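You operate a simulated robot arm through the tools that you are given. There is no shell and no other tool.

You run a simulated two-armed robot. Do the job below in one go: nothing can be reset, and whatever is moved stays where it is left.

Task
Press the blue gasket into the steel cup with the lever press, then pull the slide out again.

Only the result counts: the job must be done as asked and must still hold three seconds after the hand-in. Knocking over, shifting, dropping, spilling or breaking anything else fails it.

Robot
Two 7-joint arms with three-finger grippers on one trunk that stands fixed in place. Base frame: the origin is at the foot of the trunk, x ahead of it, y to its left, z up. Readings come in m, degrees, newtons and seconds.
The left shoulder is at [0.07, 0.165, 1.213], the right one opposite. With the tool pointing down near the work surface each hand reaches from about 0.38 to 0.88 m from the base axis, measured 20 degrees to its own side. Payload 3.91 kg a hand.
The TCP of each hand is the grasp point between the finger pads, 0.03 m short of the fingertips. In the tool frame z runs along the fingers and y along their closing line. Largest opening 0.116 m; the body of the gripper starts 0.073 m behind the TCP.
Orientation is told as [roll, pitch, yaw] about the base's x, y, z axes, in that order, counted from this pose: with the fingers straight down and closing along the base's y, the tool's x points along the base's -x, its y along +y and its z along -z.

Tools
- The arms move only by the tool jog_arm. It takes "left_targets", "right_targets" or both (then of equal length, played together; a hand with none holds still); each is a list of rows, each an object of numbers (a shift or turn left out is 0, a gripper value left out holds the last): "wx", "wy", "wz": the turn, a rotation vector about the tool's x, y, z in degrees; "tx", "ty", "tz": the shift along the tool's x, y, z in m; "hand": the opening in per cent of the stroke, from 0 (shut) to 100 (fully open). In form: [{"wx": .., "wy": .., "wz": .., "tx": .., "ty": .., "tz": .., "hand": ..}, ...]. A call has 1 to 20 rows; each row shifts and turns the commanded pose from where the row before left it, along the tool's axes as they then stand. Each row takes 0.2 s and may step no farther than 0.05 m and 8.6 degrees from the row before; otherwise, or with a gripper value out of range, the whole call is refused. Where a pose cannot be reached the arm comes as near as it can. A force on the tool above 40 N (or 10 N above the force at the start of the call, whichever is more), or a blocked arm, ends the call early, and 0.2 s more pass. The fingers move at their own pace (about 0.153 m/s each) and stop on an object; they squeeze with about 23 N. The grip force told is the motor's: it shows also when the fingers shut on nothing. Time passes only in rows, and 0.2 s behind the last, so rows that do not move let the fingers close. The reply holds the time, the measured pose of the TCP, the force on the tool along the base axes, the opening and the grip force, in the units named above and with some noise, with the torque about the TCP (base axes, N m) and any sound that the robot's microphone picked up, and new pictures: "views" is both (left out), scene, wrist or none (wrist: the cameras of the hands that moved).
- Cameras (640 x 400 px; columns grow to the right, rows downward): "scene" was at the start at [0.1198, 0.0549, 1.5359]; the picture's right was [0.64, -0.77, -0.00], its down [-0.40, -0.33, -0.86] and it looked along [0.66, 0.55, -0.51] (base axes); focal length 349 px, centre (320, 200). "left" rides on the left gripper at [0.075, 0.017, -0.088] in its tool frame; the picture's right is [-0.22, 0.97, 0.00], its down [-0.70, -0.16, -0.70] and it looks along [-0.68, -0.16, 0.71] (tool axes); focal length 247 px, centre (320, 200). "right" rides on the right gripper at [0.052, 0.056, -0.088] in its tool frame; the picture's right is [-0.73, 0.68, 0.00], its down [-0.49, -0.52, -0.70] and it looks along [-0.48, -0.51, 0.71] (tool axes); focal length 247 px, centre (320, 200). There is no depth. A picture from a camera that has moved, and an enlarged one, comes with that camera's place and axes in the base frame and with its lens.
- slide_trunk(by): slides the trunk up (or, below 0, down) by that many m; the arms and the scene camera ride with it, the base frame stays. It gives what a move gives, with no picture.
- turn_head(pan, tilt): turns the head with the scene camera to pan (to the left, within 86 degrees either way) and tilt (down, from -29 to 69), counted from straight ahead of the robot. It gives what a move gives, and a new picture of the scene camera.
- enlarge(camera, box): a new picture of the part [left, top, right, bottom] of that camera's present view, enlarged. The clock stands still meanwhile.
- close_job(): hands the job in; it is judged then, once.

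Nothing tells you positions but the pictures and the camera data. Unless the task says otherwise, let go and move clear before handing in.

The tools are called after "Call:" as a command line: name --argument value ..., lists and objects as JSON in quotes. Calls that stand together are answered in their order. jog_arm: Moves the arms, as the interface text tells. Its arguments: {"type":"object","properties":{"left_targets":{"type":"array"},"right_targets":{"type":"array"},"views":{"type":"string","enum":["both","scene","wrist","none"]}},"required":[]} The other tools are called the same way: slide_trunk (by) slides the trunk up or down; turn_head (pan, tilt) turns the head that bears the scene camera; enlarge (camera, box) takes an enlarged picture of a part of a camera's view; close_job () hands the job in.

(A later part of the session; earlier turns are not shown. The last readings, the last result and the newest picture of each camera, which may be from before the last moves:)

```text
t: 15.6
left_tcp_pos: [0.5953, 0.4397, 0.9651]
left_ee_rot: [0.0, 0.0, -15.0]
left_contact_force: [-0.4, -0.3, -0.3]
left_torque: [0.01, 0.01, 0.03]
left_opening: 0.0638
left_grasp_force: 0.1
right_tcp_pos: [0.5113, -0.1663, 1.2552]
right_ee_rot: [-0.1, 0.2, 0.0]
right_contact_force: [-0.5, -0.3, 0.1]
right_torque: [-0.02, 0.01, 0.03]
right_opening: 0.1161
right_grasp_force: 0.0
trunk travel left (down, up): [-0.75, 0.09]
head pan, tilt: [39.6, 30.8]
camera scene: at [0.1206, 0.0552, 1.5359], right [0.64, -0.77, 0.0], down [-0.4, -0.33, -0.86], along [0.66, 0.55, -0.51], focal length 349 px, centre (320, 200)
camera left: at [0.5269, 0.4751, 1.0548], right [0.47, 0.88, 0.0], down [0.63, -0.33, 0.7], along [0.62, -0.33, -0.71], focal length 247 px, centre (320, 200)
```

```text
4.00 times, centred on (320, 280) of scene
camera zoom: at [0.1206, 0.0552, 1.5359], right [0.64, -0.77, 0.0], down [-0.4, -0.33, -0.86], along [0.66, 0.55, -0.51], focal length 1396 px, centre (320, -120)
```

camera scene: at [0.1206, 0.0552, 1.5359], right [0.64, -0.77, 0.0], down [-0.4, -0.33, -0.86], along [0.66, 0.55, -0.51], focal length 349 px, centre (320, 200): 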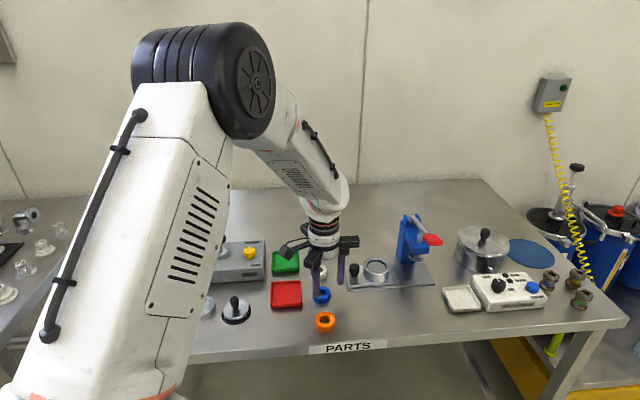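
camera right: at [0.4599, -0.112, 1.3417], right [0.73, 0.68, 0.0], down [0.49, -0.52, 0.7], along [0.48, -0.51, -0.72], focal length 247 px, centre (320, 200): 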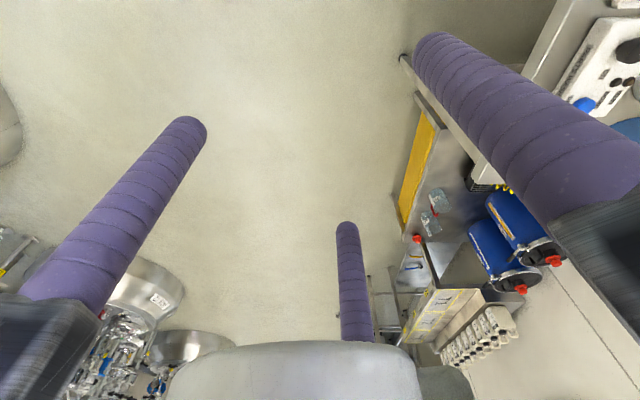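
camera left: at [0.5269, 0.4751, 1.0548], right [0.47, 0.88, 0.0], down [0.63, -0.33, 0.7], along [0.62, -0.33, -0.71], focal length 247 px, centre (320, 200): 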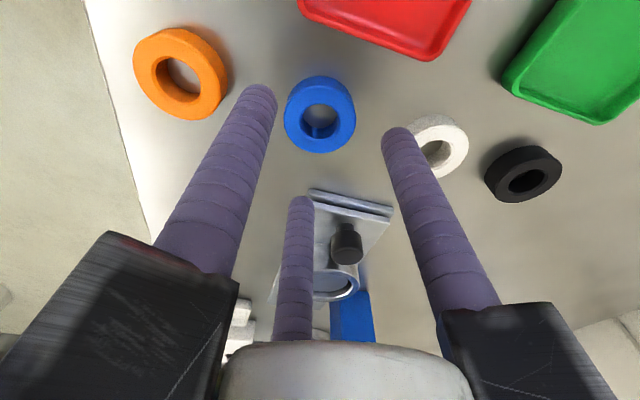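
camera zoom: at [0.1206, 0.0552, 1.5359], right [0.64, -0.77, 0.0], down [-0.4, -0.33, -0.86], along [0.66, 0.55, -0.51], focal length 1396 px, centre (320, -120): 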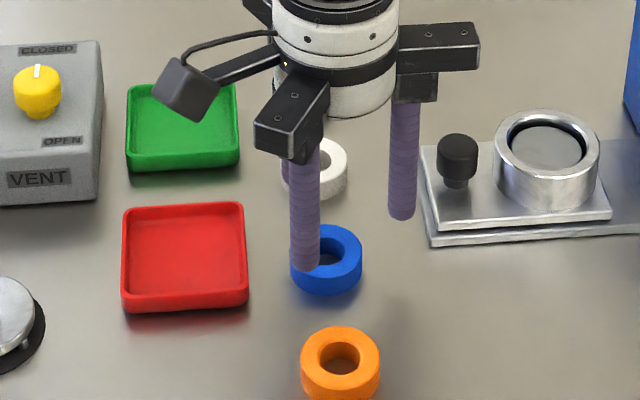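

The gasket is well centred and the neighbours are clear. I'll lower to a tip-depth grasp, leaving the lower half of the ring free to go into the cup, and close.

Call:
jog_arm --left_targets '[{"tx": 0.003, "tz": 0.019}, {"tz": 0.018}, {"hand": 20}, {"hand": 0}, {"hand": 0}, {"hand": 0}]' --views "both"

Call:
enlarge --camera "left" --box '[220, 40, 420, 200]'

Call:
enlarge --camera "scene" --box '[280, 230, 360, 330]'

```text
t: 17.0
left_tcp_pos: [0.591, 0.4391, 0.9338]
left_ee_rot: [0.1, 0.1, -15.0]
left_contact_force: [-1.0, -1.1, -0.8]
left_torque: [0.0, -0.04, 0.02]
left_opening: 0.0409
left_grasp_force: 23.1
right_tcp_pos: [0.5109, -0.1681, 1.2543]
right_ee_rot: [0.1, 0.0, 0.0]
right_contact_force: [1.0, 0.9, -0.7]
right_torque: [-0.02, -0.03, -0.03]
right_opening: 0.1159
right_grasp_force: 0.0
trunk travel left (down, up): [-0.75, 0.09]
head pan, tilt: [39.6, 30.8]
camera scene: at [0.1197, 0.0547, 1.5359], right [0.64, -0.77, 0.0], down [-0.39, -0.33, -0.86], along [0.66, 0.55, -0.51], focal length 349 px, centre (320, 200)
camera left: at [0.5219, 0.475, 1.0217], right [0.47, 0.88, 0.0], down [0.63, -0.34, 0.7], along [0.62, -0.33, -0.71], focal length 247 px, centre (320, 200)
```

scene: 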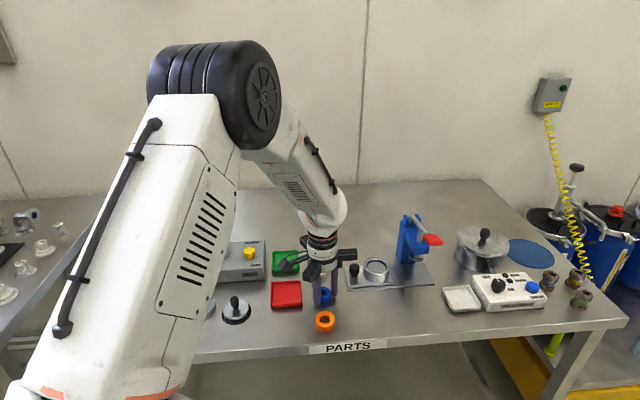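
left: 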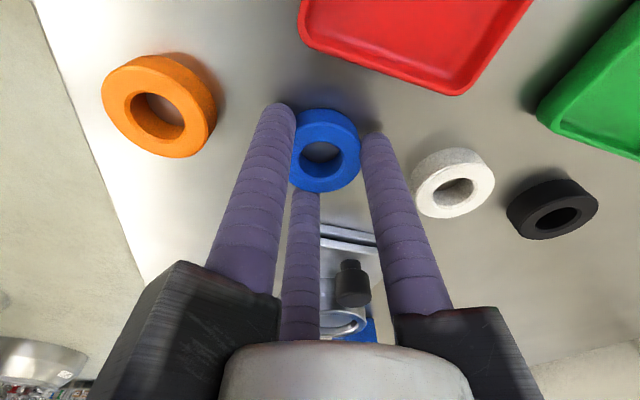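

```text
2.50 times, centred on (320, 120) of left
camera zoom: at [0.5219, 0.475, 1.0217], right [0.47, 0.88, 0.0], down [0.63, -0.34, 0.7], along [0.62, -0.33, -0.71], focal length 617 px, centre (320, 400)
```

zoom: 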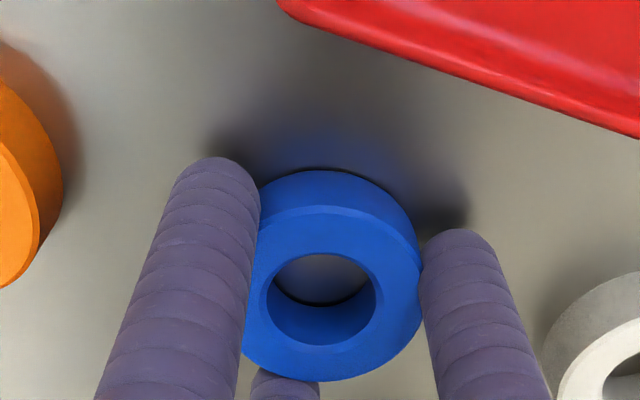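

```text
4.00 times, centred on (320, 280) of scene
camera zoom: at [0.1197, 0.0547, 1.5359], right [0.64, -0.77, 0.0], down [-0.39, -0.33, -0.86], along [0.66, 0.55, -0.51], focal length 1396 px, centre (320, -120)
```

zoom: 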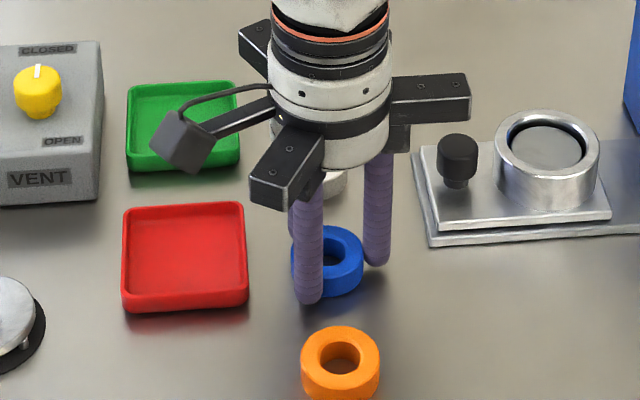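

The gasket is gripped at about 41 mm opening and 23 N. I'll lift it gently and check that it comes along.

Call:
jog_arm --left_targets '[{"tz": -0.01}, {"tz": -0.02}, {"tz": -0.03}, {"tz": -0.03}]' --views "both"

Call:
enlarge --camera "left" --box '[220, 40, 420, 200]'

Call:
enlarge --camera "scene" --box '[280, 210, 380, 310]'

```text
t: 18.0
left_tcp_pos: [0.5899, 0.4408, 1.0211]
left_ee_rot: [0.0, -0.1, -15.1]
left_contact_force: [-0.3, 0.1, 0.7]
left_torque: [-0.04, 0.0, 0.02]
left_opening: 0.0093
left_grasp_force: 22.9
right_tcp_pos: [0.51, -0.1682, 1.2555]
right_ee_rot: [0.0, 0.0, -0.1]
right_contact_force: [-0.4, 1.1, -0.1]
right_torque: [0.02, 0.0, 0.02]
right_opening: 0.1159
right_grasp_force: 0.0
trunk travel left (down, up): [-0.75, 0.09]
head pan, tilt: [39.6, 30.8]
camera scene: at [0.1187, 0.0544, 1.536], right [0.64, -0.77, 0.0], down [-0.39, -0.33, -0.86], along [0.66, 0.55, -0.51], focal length 349 px, centre (320, 200)
camera left: at [0.5221, 0.4768, 1.1098], right [0.47, 0.88, 0.0], down [0.63, -0.34, 0.7], along [0.62, -0.33, -0.71], focal length 247 px, centre (320, 200)
```

scene: 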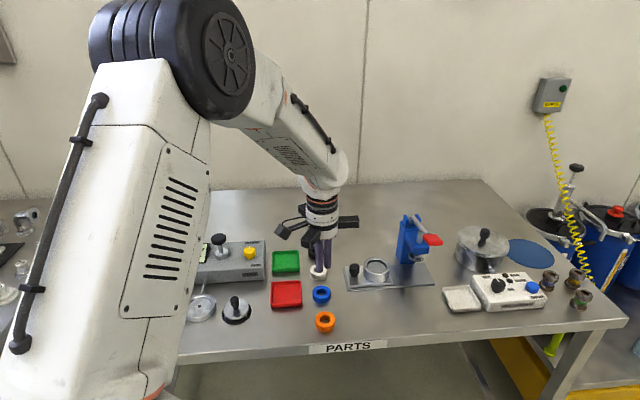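
left: 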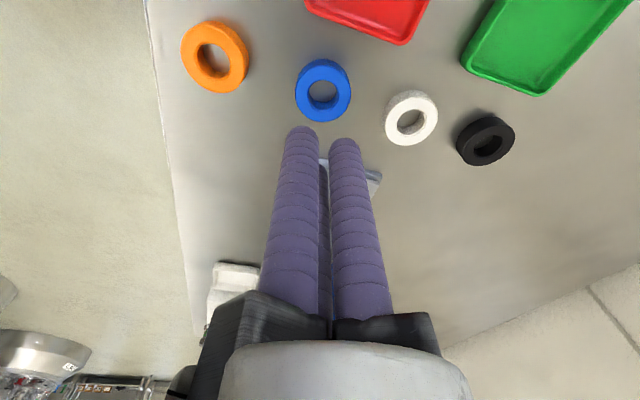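

```text
2.50 times, centred on (320, 120) of left
camera zoom: at [0.5221, 0.4768, 1.1098], right [0.47, 0.88, 0.0], down [0.63, -0.34, 0.7], along [0.62, -0.33, -0.71], focal length 617 px, centre (320, 400)
```

zoom: 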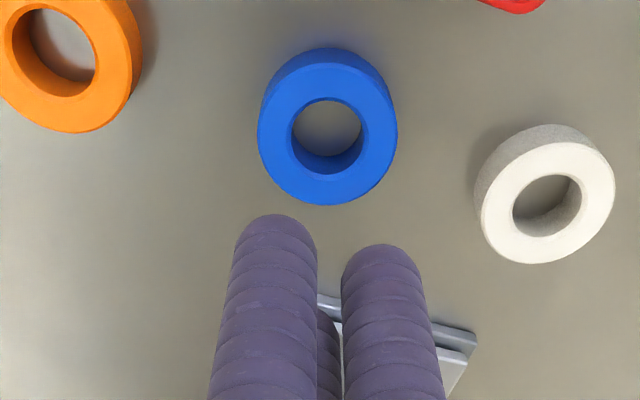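

```text
4.00 times, centred on (330, 260) of scene
camera zoom: at [0.1187, 0.0544, 1.536], right [0.64, -0.77, 0.0], down [-0.39, -0.33, -0.86], along [0.66, 0.55, -0.51], focal length 1396 px, centre (280, -40)
```

zoom: 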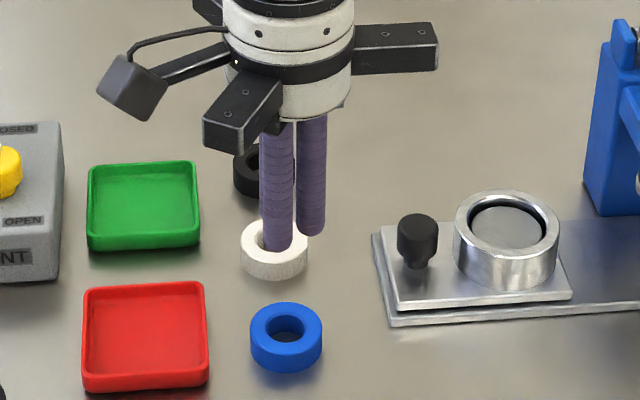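

The rounded tips only caught the top edge, so the grip slipped and the gasket stayed on the table. I'll reopen, recentre about 4 mm, and go deeper.

Call:
jog_arm --left_targets '[{"hand": 55}, {"tx": -0.0037, "ty": 0.0015, "hand": 55}, {"tz": 0.03}, {"tz": 0.03}, {"tz": 0.025}]' --views "both"

Call:
enlarge --camera "left" --box '[220, 40, 420, 200]'

Call:
enlarge --camera "scene" --box '[280, 230, 360, 330]'

```text
t: 19.2
left_tcp_pos: [0.5972, 0.4417, 0.9372]
left_ee_rot: [0.0, 0.0, -14.9]
left_contact_force: [-0.4, 0.6, 0.3]
left_torque: [0.03, 0.04, 0.01]
left_opening: 0.0639
left_grasp_force: 0.0
right_tcp_pos: [0.5126, -0.1669, 1.2546]
right_ee_rot: [0.0, 0.0, 0.1]
right_contact_force: [-0.9, 0.2, -0.6]
right_torque: [0.03, -0.02, 0.0]
right_opening: 0.1158
right_grasp_force: 0.1
trunk travel left (down, up): [-0.75, 0.09]
head pan, tilt: [39.6, 30.8]
camera scene: at [0.1201, 0.055, 1.5359], right [0.64, -0.77, 0.0], down [-0.4, -0.33, -0.86], along [0.66, 0.55, -0.51], focal length 349 px, centre (320, 200)
camera left: at [0.5283, 0.4773, 1.0243], right [0.47, 0.88, 0.0], down [0.63, -0.34, 0.7], along [0.62, -0.33, -0.71], focal length 247 px, centre (320, 200)
```

scene: 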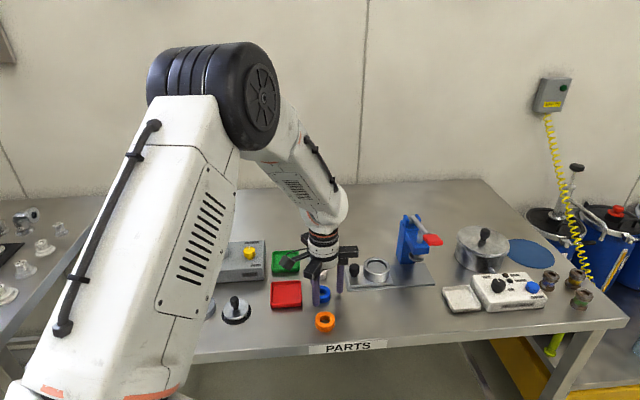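
left: 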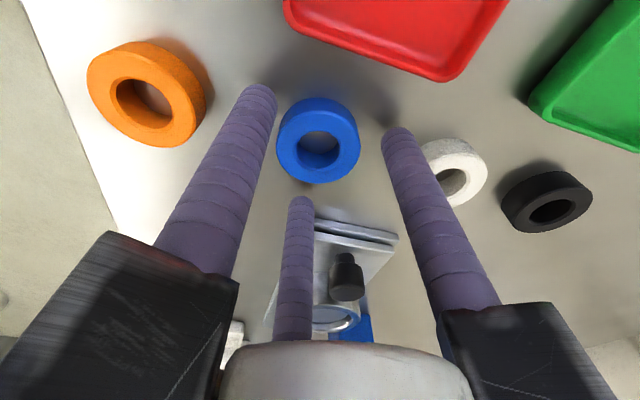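

```text
2.50 times, centred on (320, 120) of left
camera zoom: at [0.5283, 0.4773, 1.0243], right [0.47, 0.88, 0.0], down [0.63, -0.34, 0.7], along [0.62, -0.33, -0.71], focal length 617 px, centre (320, 400)
```

zoom: 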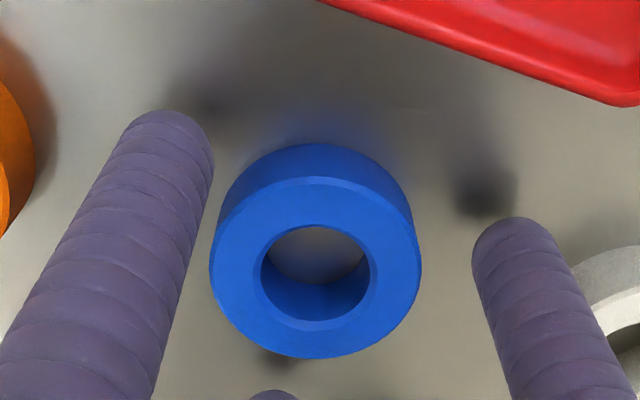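

```text
4.00 times, centred on (320, 280) of scene
camera zoom: at [0.1201, 0.055, 1.5359], right [0.64, -0.77, 0.0], down [-0.4, -0.33, -0.86], along [0.66, 0.55, -0.51], focal length 1396 px, centre (320, -120)
```

zoom: 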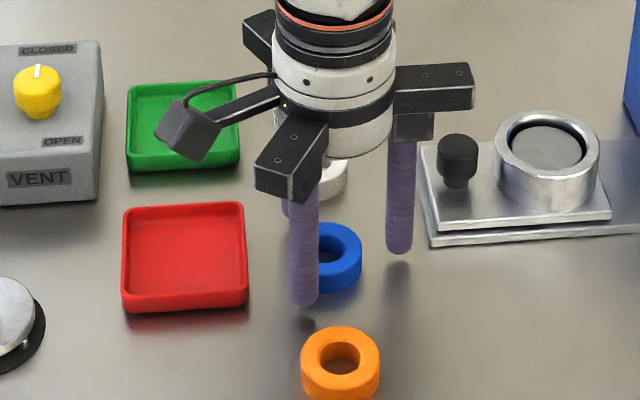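

The gasket is centred within 1 mm between the tips. I'll lower the last 12 mm in small steps and close.

Call:
jog_arm --left_targets '[{"tz": 0.004}, {"tz": 0.004}, {"tz": 0.004}]' --views "both"

Call:
enlarge --camera "scene" --box '[290, 250, 350, 310]'

Call:
enlarge --camera "left" --box '[220, 40, 420, 200]'

```text
t: 20.0
left_tcp_pos: [0.5954, 0.4419, 0.9305]
left_ee_rot: [0.4, -0.5, -15.1]
left_contact_force: [1.0, 4.9, 32.6]
left_torque: [-0.23, 1.22, -0.13]
left_opening: 0.0624
left_grasp_force: 0.0
right_tcp_pos: [0.508, -0.169, 1.2569]
right_ee_rot: [0.0, -0.1, 0.0]
right_contact_force: [-0.2, 0.4, 0.4]
right_torque: [-0.01, -0.01, 0.02]
right_opening: 0.116
right_grasp_force: 0.2
trunk travel left (down, up): [-0.75, 0.09]
head pan, tilt: [39.6, 30.8]
camera scene: at [0.1163, 0.0528, 1.5369], right [0.64, -0.77, 0.0], down [-0.39, -0.33, -0.86], along [0.66, 0.55, -0.51], focal length 349 px, centre (320, 200)
camera left: at [0.5258, 0.4769, 1.018], right [0.47, 0.88, 0.01], down [0.62, -0.34, 0.7], along [0.62, -0.33, -0.71], focal length 247 px, centre (320, 200)
```

scene: 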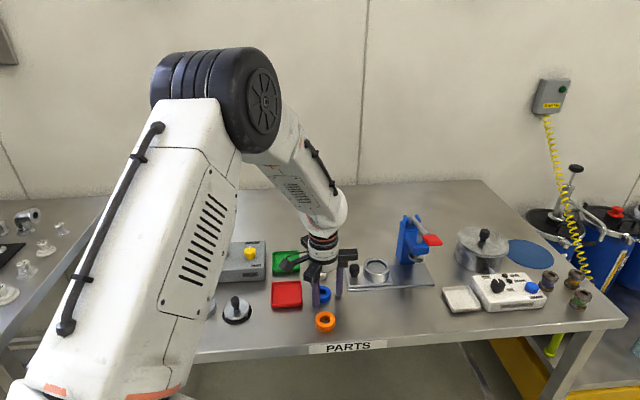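
left: 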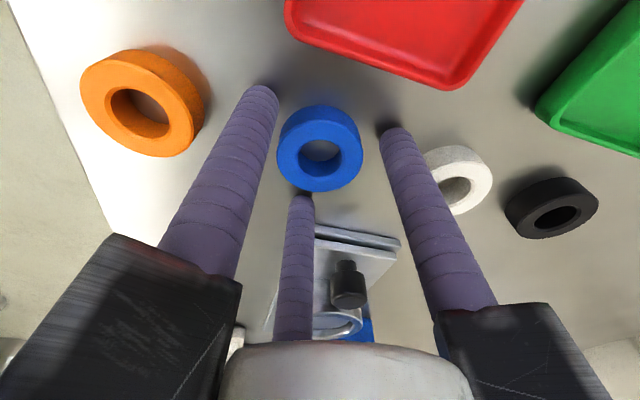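

```text
6.67 times, centred on (320, 280) of scene
camera zoom: at [0.1163, 0.0528, 1.5369], right [0.64, -0.77, 0.0], down [-0.39, -0.33, -0.86], along [0.66, 0.55, -0.51], focal length 2327 px, centre (320, -333)
```

zoom: 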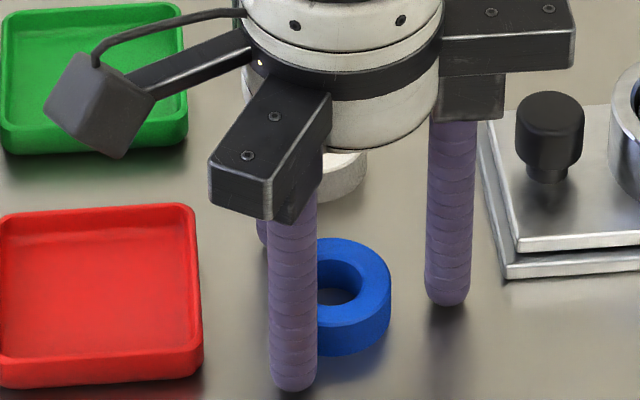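

```text
2.50 times, centred on (320, 120) of left
camera zoom: at [0.5258, 0.4769, 1.018], right [0.47, 0.88, 0.01], down [0.62, -0.34, 0.7], along [0.62, -0.33, -0.71], focal length 617 px, centre (320, 400)
```

zoom: 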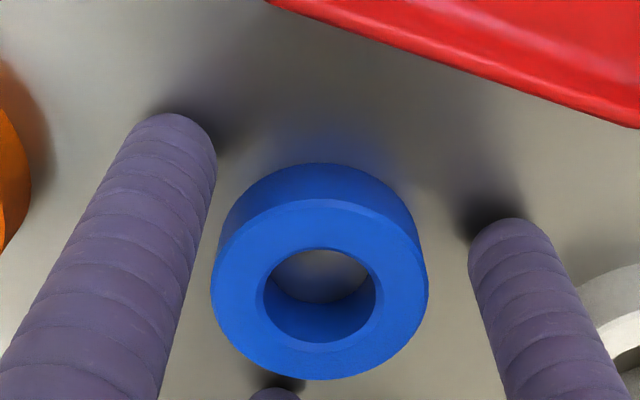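

The tips have touched the bench (32 N up), so the bench is at about z 0.900 and the tips are at full depth. I'll ease up 5 mm to unload and then close on the ring.

Call:
jog_arm --left_targets '[{"tz": -0.005}, {"tx": 0.0005, "ty": -0.0008, "hand": 25}, {"hand": 0}, {"hand": 0}, {"hand": 0}]' --views "both"

Call:
enlarge --camera "scene" --box '[290, 250, 350, 310]'

Call:
enlarge --camera "left" --box '[220, 40, 420, 200]'

```text
t: 21.2
left_tcp_pos: [0.5931, 0.4399, 0.9301]
left_ee_rot: [0.1, 0.0, -15.0]
left_contact_force: [2.4, 6.0, 14.7]
left_torque: [0.09, 0.1, 0.07]
left_opening: 0.0405
left_grasp_force: 23.0
right_tcp_pos: [0.5102, -0.1688, 1.2549]
right_ee_rot: [-0.1, 0.0, -0.1]
right_contact_force: [-0.1, 0.3, 0.8]
right_torque: [0.03, 0.01, 0.02]
right_opening: 0.116
right_grasp_force: 0.1
trunk travel left (down, up): [-0.75, 0.09]
head pan, tilt: [39.6, 30.8]
camera scene: at [0.1186, 0.0545, 1.536], right [0.64, -0.77, 0.0], down [-0.39, -0.33, -0.86], along [0.66, 0.55, -0.51], focal length 349 px, centre (320, 200)
camera left: at [0.5238, 0.4762, 1.0182], right [0.47, 0.88, 0.0], down [0.63, -0.34, 0.7], along [0.62, -0.33, -0.71], focal length 247 px, centre (320, 200)
```

scene: 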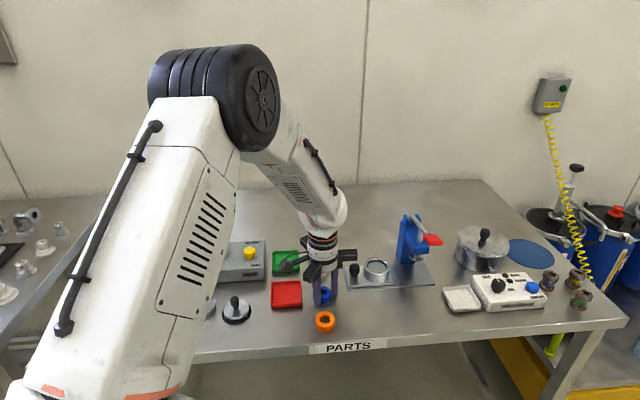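
left: 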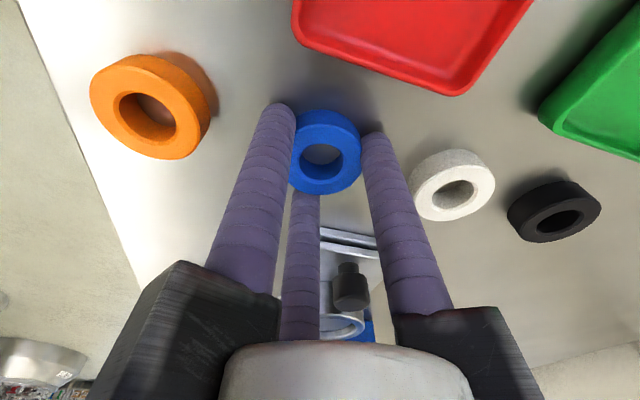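

```text
6.67 times, centred on (320, 280) of scene
camera zoom: at [0.1186, 0.0545, 1.536], right [0.64, -0.77, 0.0], down [-0.39, -0.33, -0.86], along [0.66, 0.55, -0.51], focal length 2327 px, centre (320, -333)
```

zoom: 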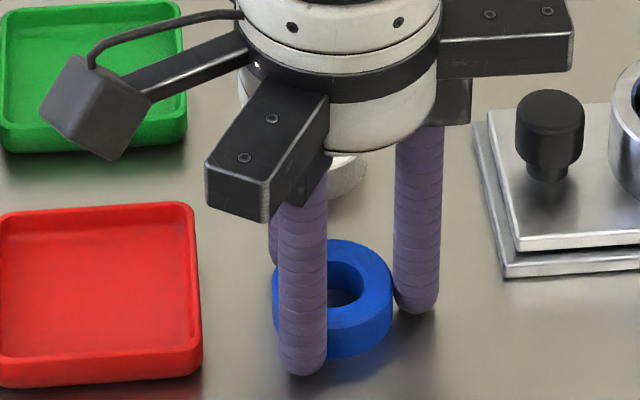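

```text
2.50 times, centred on (320, 120) of left
camera zoom: at [0.5238, 0.4762, 1.0182], right [0.47, 0.88, 0.0], down [0.63, -0.34, 0.7], along [0.62, -0.33, -0.71], focal length 617 px, centre (320, 400)
```

zoom: 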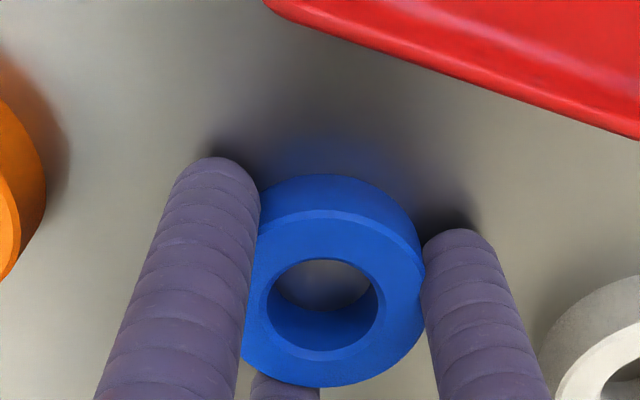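

The ring is gripped at full depth. I'll lift very slowly by 15 mm and check.

Call:
jog_arm --left_targets '[{"tz": -0.002}, {"tz": -0.003}, {"tz": -0.005}, {"tz": -0.005}]' --views "both"

Call:
enlarge --camera "scene" --box '[290, 250, 350, 310]'

Call:
enlarge --camera "left" --box '[220, 40, 420, 200]'

```text
t: 22.2
left_tcp_pos: [0.5928, 0.44, 0.9433]
left_ee_rot: [-0.1, 0.0, -15.0]
left_contact_force: [0.6, 0.5, 0.2]
left_torque: [0.0, 0.02, 0.0]
left_opening: 0.0407
left_grasp_force: 22.8
right_tcp_pos: [0.5111, -0.167, 1.2548]
right_ee_rot: [0.0, 0.0, 0.0]
right_contact_force: [-0.3, -0.4, -0.7]
right_torque: [-0.01, -0.01, 0.03]
right_opening: 0.1162
right_grasp_force: 0.1
trunk travel left (down, up): [-0.75, 0.09]
head pan, tilt: [39.6, 30.8]
camera scene: at [0.1199, 0.0548, 1.5359], right [0.64, -0.77, 0.0], down [-0.4, -0.33, -0.86], along [0.66, 0.55, -0.51], focal length 349 px, centre (320, 200)
camera left: at [0.5249, 0.4759, 1.0322], right [0.47, 0.88, 0.0], down [0.63, -0.34, 0.7], along [0.62, -0.33, -0.71], focal length 247 px, centre (320, 200)
```

scene: 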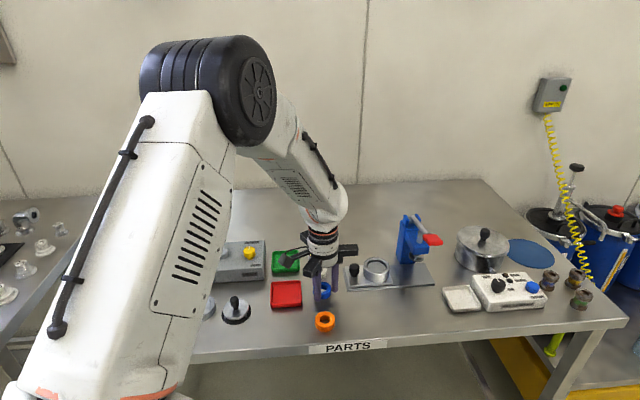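
left: 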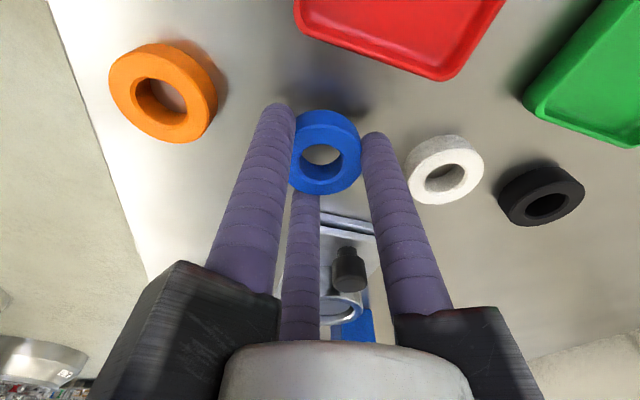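

```text
6.67 times, centred on (320, 280) of scene
camera zoom: at [0.1199, 0.0548, 1.5359], right [0.64, -0.77, 0.0], down [-0.4, -0.33, -0.86], along [0.66, 0.55, -0.51], focal length 2327 px, centre (320, -333)
```

zoom: 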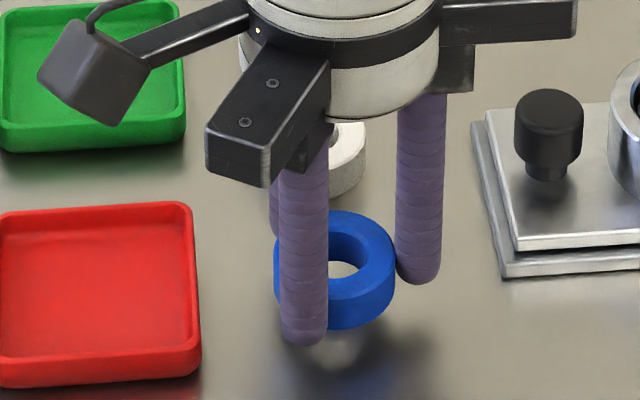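

```text
2.50 times, centred on (320, 120) of left
camera zoom: at [0.5249, 0.4759, 1.0322], right [0.47, 0.88, 0.0], down [0.63, -0.34, 0.7], along [0.62, -0.33, -0.71], focal length 617 px, centre (320, 400)
```

zoom: 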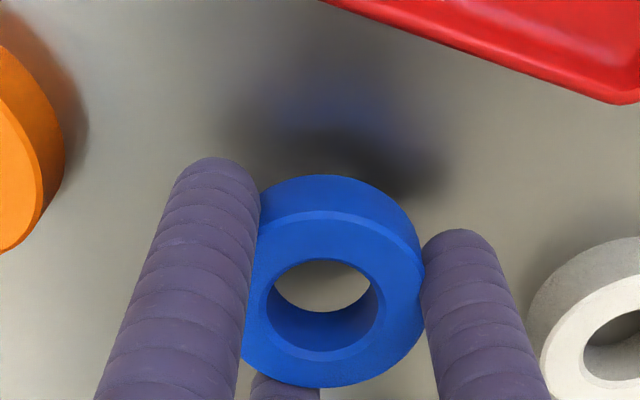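

The gasket is now lifted cleanly and level, with its bottom flush with the fingertips. I'll raise it gently and carry it slowly over the cup at about (0.728, 0.372).

Call:
jog_arm --left_targets '[{"tz": -0.005}, {"tz": -0.01}, {"tz": -0.0125}, {"tz": -0.0125}, {"tz": -0.0125}, {"tz": -0.0125}, {"tz": -0.01}, {"tx": -0.0074, "ty": -0.0015}, {"tx": -0.0148, "ty": -0.0031}, {"tx": -0.0148, "ty": -0.0031}, {"tx": -0.0148, "ty": -0.0031}, {"tx": -0.0148, "ty": -0.0031}, {"tx": -0.0148, "ty": -0.0031}, {"tx": -0.0148, "ty": -0.0031}, {"tx": -0.0148, "ty": -0.0031}, {"tx": -0.0148, "ty": -0.0031}, {"tx": -0.0148, "ty": -0.0031}, {"tx": -0.0074, "ty": -0.0015}]' --views "both"

Call:
enlarge --camera "left" --box '[220, 0, 420, 200]'

Call:
enlarge --camera "scene" --box '[330, 190, 430, 300]'

```text
t: 26.0
left_tcp_pos: [0.7301, 0.3706, 1.019]
left_ee_rot: [0.1, 0.0, -15.0]
left_contact_force: [-0.1, 0.0, -0.4]
left_torque: [0.02, -0.02, 0.01]
left_opening: 0.0408
left_grasp_force: 23.6
right_tcp_pos: [0.5115, -0.1675, 1.2555]
right_ee_rot: [0.0, 0.0, 0.1]
right_contact_force: [-0.5, -0.3, 0.2]
right_torque: [0.0, -0.01, 0.0]
right_opening: 0.1161
right_grasp_force: 0.1
trunk travel left (down, up): [-0.75, 0.09]
head pan, tilt: [39.6, 30.8]
camera scene: at [0.1201, 0.0548, 1.5359], right [0.64, -0.77, 0.0], down [-0.4, -0.33, -0.86], along [0.66, 0.55, -0.51], focal length 349 px, centre (320, 200)
camera left: at [0.6612, 0.4071, 1.1082], right [0.47, 0.88, 0.0], down [0.63, -0.34, 0.7], along [0.62, -0.33, -0.71], focal length 247 px, centre (320, 200)
```

scene: 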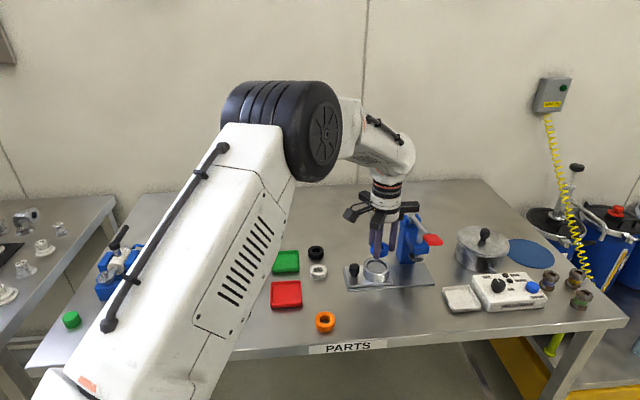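
left: 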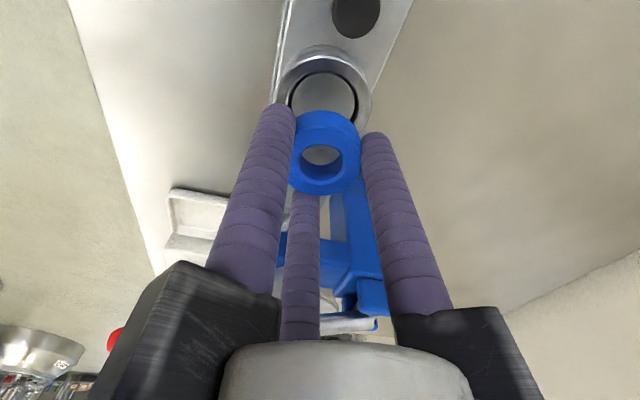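

```text
2.00 times, centred on (320, 100) of left
camera zoom: at [0.6612, 0.4071, 1.1082], right [0.47, 0.88, 0.0], down [0.63, -0.34, 0.7], along [0.62, -0.33, -0.71], focal length 494 px, centre (320, 400)
```

zoom: 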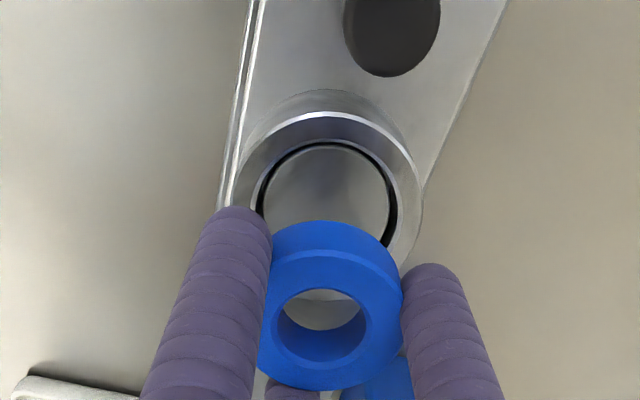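

```text
3.64 times, centred on (380, 245) of scene
camera zoom: at [0.1201, 0.0548, 1.5359], right [0.64, -0.77, 0.0], down [-0.4, -0.33, -0.86], along [0.66, 0.55, -0.51], focal length 1270 px, centre (102, 36)
```

zoom: 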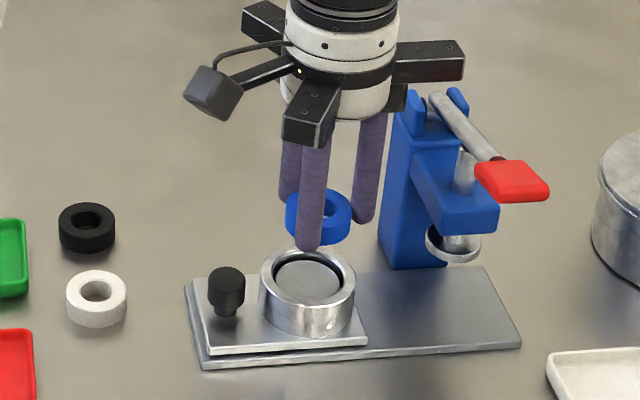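

The gasket is held above the cup, and the wrist view puts the cup centre near (0.7265, 0.375) with its rim at about 0.94. I'll correct by about 6 mm and lower to just above the rim.

Call:
jog_arm --left_targets '[{"tx": 0.0024, "ty": 0.0018}, {"tx": 0.0023, "ty": 0.0017}, {"tz": 0.01}, {"tz": 0.01}, {"tz": 0.01}, {"tz": 0.01}]' --views "both"

Call:
enlarge --camera "left" --box '[220, 40, 420, 200]'

Call:
enlarge --camera "scene" --box '[345, 220, 405, 290]'

```text
t: 27.4
left_tcp_pos: [0.7275, 0.3769, 0.9785]
left_ee_rot: [0.0, 0.0, -15.0]
left_contact_force: [0.2, -0.1, -0.6]
left_torque: [0.01, -0.01, -0.02]
left_opening: 0.0407
left_grasp_force: 23.8
right_tcp_pos: [0.5127, -0.1679, 1.2545]
right_ee_rot: [0.1, 0.2, -0.1]
right_contact_force: [-0.3, 0.6, 0.6]
right_torque: [-0.01, 0.03, 0.01]
right_opening: 0.1159
right_grasp_force: 0.0
trunk travel left (down, up): [-0.75, 0.09]
head pan, tilt: [39.6, 30.8]
camera scene: at [0.1205, 0.055, 1.5359], right [0.64, -0.77, 0.0], down [-0.4, -0.33, -0.86], along [0.66, 0.55, -0.51], focal length 349 px, centre (320, 200)
camera left: at [0.6584, 0.4122, 1.0676], right [0.47, 0.88, 0.0], down [0.63, -0.34, 0.7], along [0.62, -0.33, -0.71], focal length 247 px, centre (320, 200)
```

scene: 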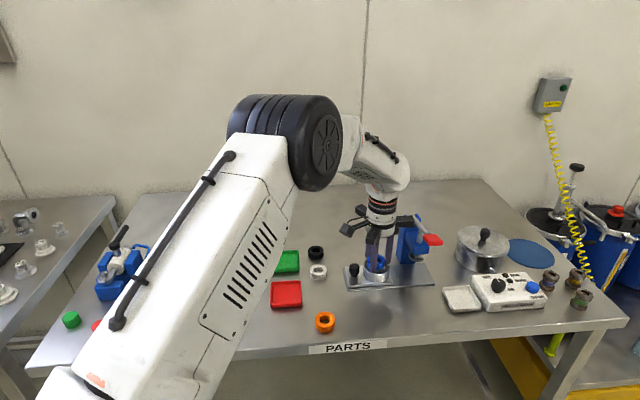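
left: 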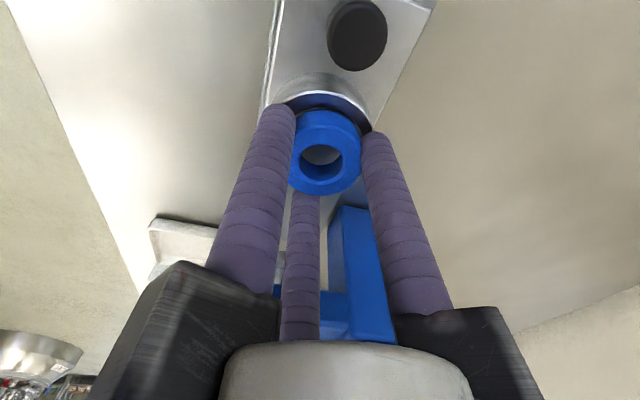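

```text
2.50 times, centred on (320, 120) of left
camera zoom: at [0.6584, 0.4122, 1.0676], right [0.47, 0.88, 0.0], down [0.63, -0.34, 0.7], along [0.62, -0.33, -0.71], focal length 617 px, centre (320, 400)
```

zoom: 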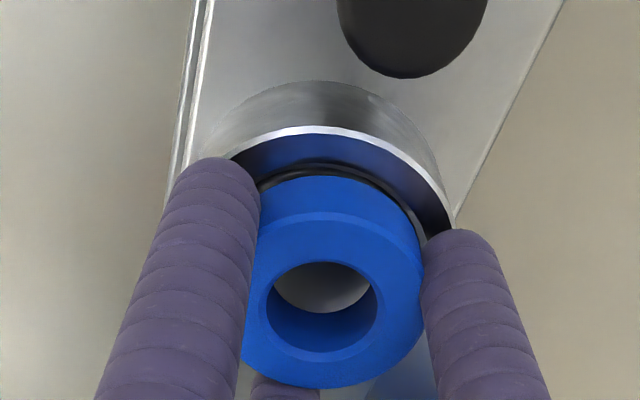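

```text
5.71 times, centred on (375, 255) of scene
camera zoom: at [0.1205, 0.055, 1.5359], right [0.64, -0.77, 0.0], down [-0.4, -0.33, -0.86], along [0.66, 0.55, -0.51], focal length 1995 px, centre (6, -114)
```

zoom: 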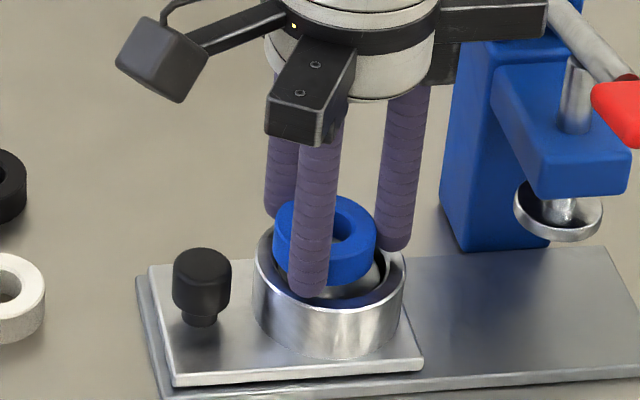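

The gasket is almost concentric with the cup; both views put it within 2 mm. I'll nudge about 1.7 mm towards the press and lower a little more.

Call:
jog_arm --left_targets '[{"tx": -0.0017, "ty": -0.0006}, {"tz": 0.003}, {"tz": 0.003}]' --views "both"

Call:
enlarge --camera "left" --box '[220, 40, 420, 200]'

Call:
enlarge --camera "scene" --box '[345, 220, 405, 290]'

```text
t: 28.2
left_tcp_pos: [0.7286, 0.3739, 0.9752]
left_ee_rot: [0.0, -0.3, -15.0]
left_contact_force: [0.4, 0.5, 8.1]
left_torque: [-0.06, 0.26, 0.08]
left_opening: 0.0406
left_grasp_force: 22.7
right_tcp_pos: [0.5105, -0.1667, 1.2551]
right_ee_rot: [0.0, 0.0, 0.0]
right_contact_force: [-0.3, -1.4, -0.1]
right_torque: [0.01, 0.04, 0.0]
right_opening: 0.1159
right_grasp_force: 0.0
trunk travel left (down, up): [-0.75, 0.09]
head pan, tilt: [39.6, 30.8]
camera scene: at [0.1186, 0.0544, 1.5362], right [0.64, -0.77, 0.0], down [-0.39, -0.33, -0.86], along [0.66, 0.55, -0.51], focal length 349 px, centre (320, 200)
camera left: at [0.6587, 0.4103, 1.0632], right [0.47, 0.88, 0.0], down [0.63, -0.34, 0.7], along [0.62, -0.33, -0.71], focal length 247 px, centre (320, 200)
```

scene: 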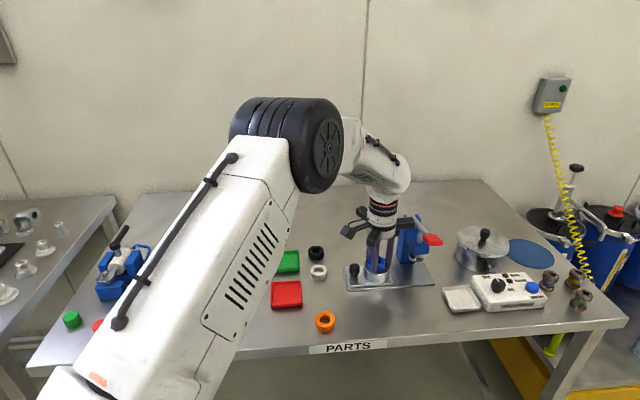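
left: 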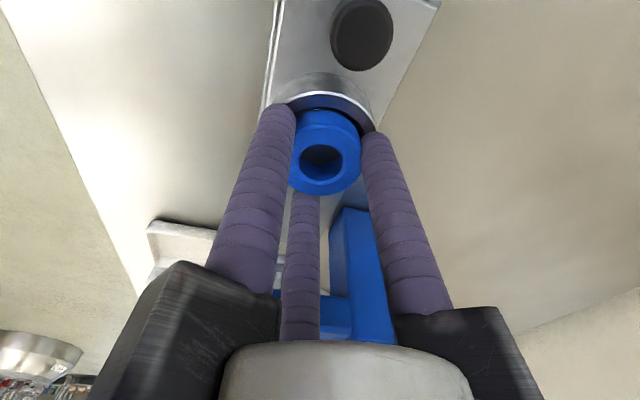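

```text
2.50 times, centred on (320, 120) of left
camera zoom: at [0.6587, 0.4103, 1.0632], right [0.47, 0.88, 0.0], down [0.63, -0.34, 0.7], along [0.62, -0.33, -0.71], focal length 617 px, centre (320, 400)
```

zoom: 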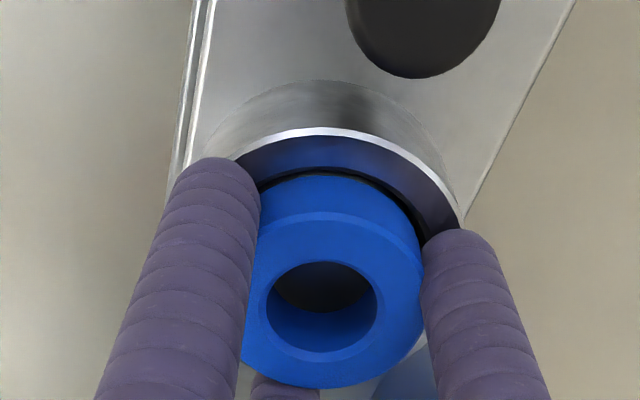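

```text
5.71 times, centred on (375, 255) of scene
camera zoom: at [0.1186, 0.0544, 1.5362], right [0.64, -0.77, 0.0], down [-0.39, -0.33, -0.86], along [0.66, 0.55, -0.51], focal length 1995 px, centre (6, -114)
```

zoom: 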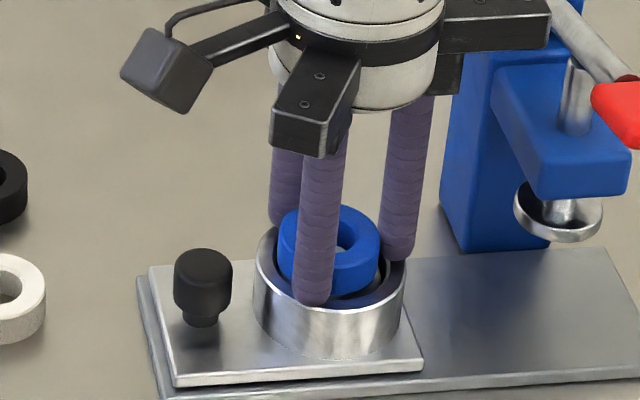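

The tips are just touching the rim (8 N), which puts the rim at about z 0.945. I'll measure the concentricity once more before letting go.

Call:
enlarge --camera "scene" --box '[360, 240, 396, 276]'

Call:
enlarge --camera "left" --box '[270, 80, 400, 200]'

```text
11.11 times, centred on (378, 258) of scene
camera zoom: at [0.1186, 0.0544, 1.5362], right [0.64, -0.77, 0.0], down [-0.39, -0.33, -0.86], along [0.66, 0.55, -0.51], focal length 3879 px, centre (-324, -444)
```

zoom: 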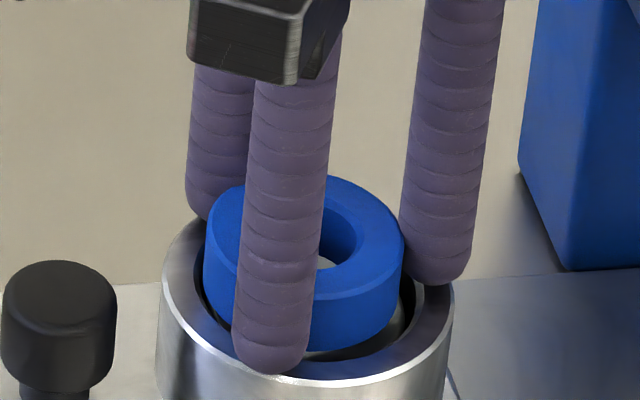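

```text
3.33 times, centred on (335, 140) of left
camera zoom: at [0.6587, 0.4103, 1.0632], right [0.47, 0.88, 0.0], down [0.63, -0.34, 0.7], along [0.62, -0.33, -0.71], focal length 823 px, centre (270, 400)
```

zoom: 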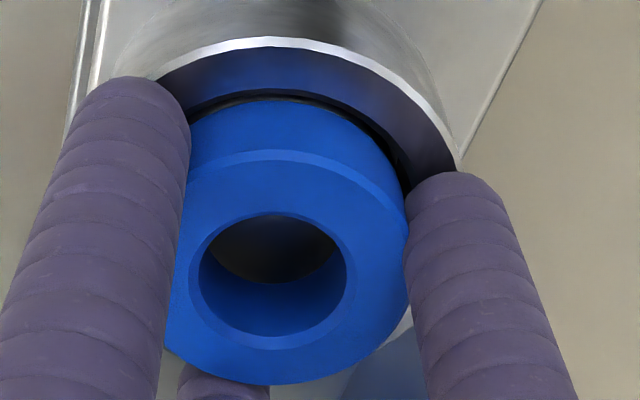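

Relative to the cup the gasket is 1–2 mm short towards the press. I'll lift 2 mm, shift by that much and set back down.

Call:
jog_arm --left_targets '[{"tz": -0.003}, {"tx": -0.0015, "ty": -0.0002}, {}, {"tz": 0.002}]' --views "both"

Call:
enlarge --camera "scene" --box '[360, 240, 396, 276]'

Call:
enlarge --camera "left" --box '[270, 80, 400, 200]'

```text
t: 29.2
left_tcp_pos: [0.7273, 0.3761, 0.9746]
left_ee_rot: [0.1, -0.1, -15.0]
left_contact_force: [0.5, 0.4, 1.4]
left_torque: [0.0, 0.07, 0.01]
left_opening: 0.0406
left_grasp_force: 22.7
right_tcp_pos: [0.5113, -0.1681, 1.2536]
right_ee_rot: [0.0, 0.0, 0.0]
right_contact_force: [-0.6, 0.0, 1.1]
right_torque: [-0.01, 0.02, -0.01]
right_opening: 0.1159
right_grasp_force: 0.2
trunk travel left (down, up): [-0.75, 0.09]
head pan, tilt: [39.6, 30.8]
camera scene: at [0.1195, 0.0546, 1.536], right [0.64, -0.77, 0.0], down [-0.39, -0.33, -0.86], along [0.66, 0.55, -0.51], focal length 349 px, centre (320, 200)
camera left: at [0.659, 0.4104, 1.0633], right [0.47, 0.88, 0.0], down [0.63, -0.34, 0.7], along [0.62, -0.33, -0.71], focal length 247 px, centre (320, 200)
```

scene: 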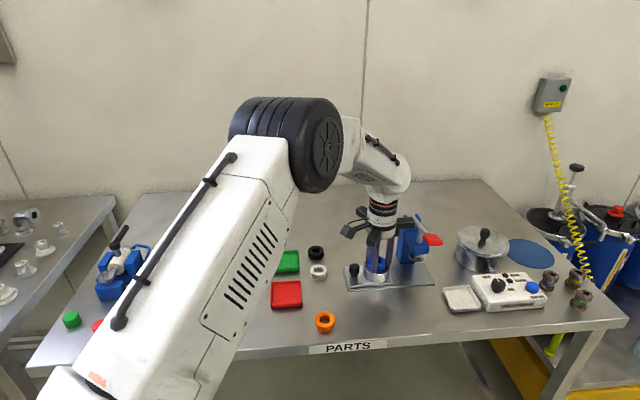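
left: 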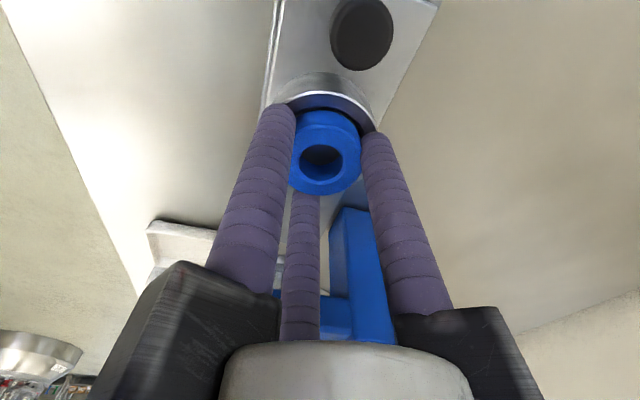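

```text
11.11 times, centred on (378, 258) of scene
camera zoom: at [0.1195, 0.0546, 1.536], right [0.64, -0.77, 0.0], down [-0.39, -0.33, -0.86], along [0.66, 0.55, -0.51], focal length 3879 px, centre (-324, -444)
```

zoom: 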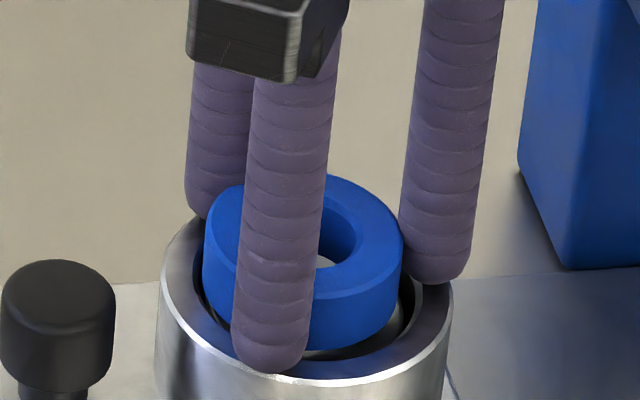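

```text
3.33 times, centred on (335, 140) of left
camera zoom: at [0.659, 0.4104, 1.0633], right [0.47, 0.88, 0.0], down [0.63, -0.34, 0.7], along [0.62, -0.33, -0.71], focal length 823 px, centre (270, 400)
```

zoom: 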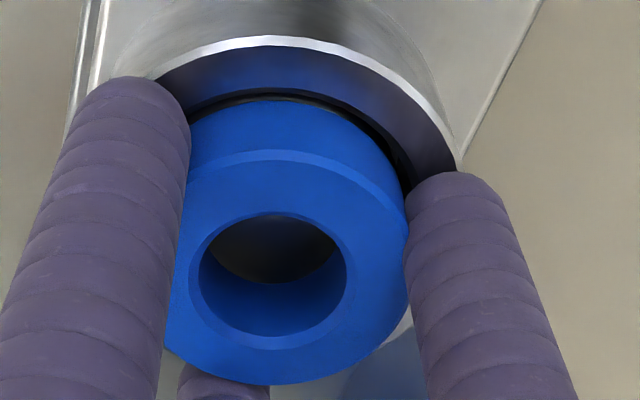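

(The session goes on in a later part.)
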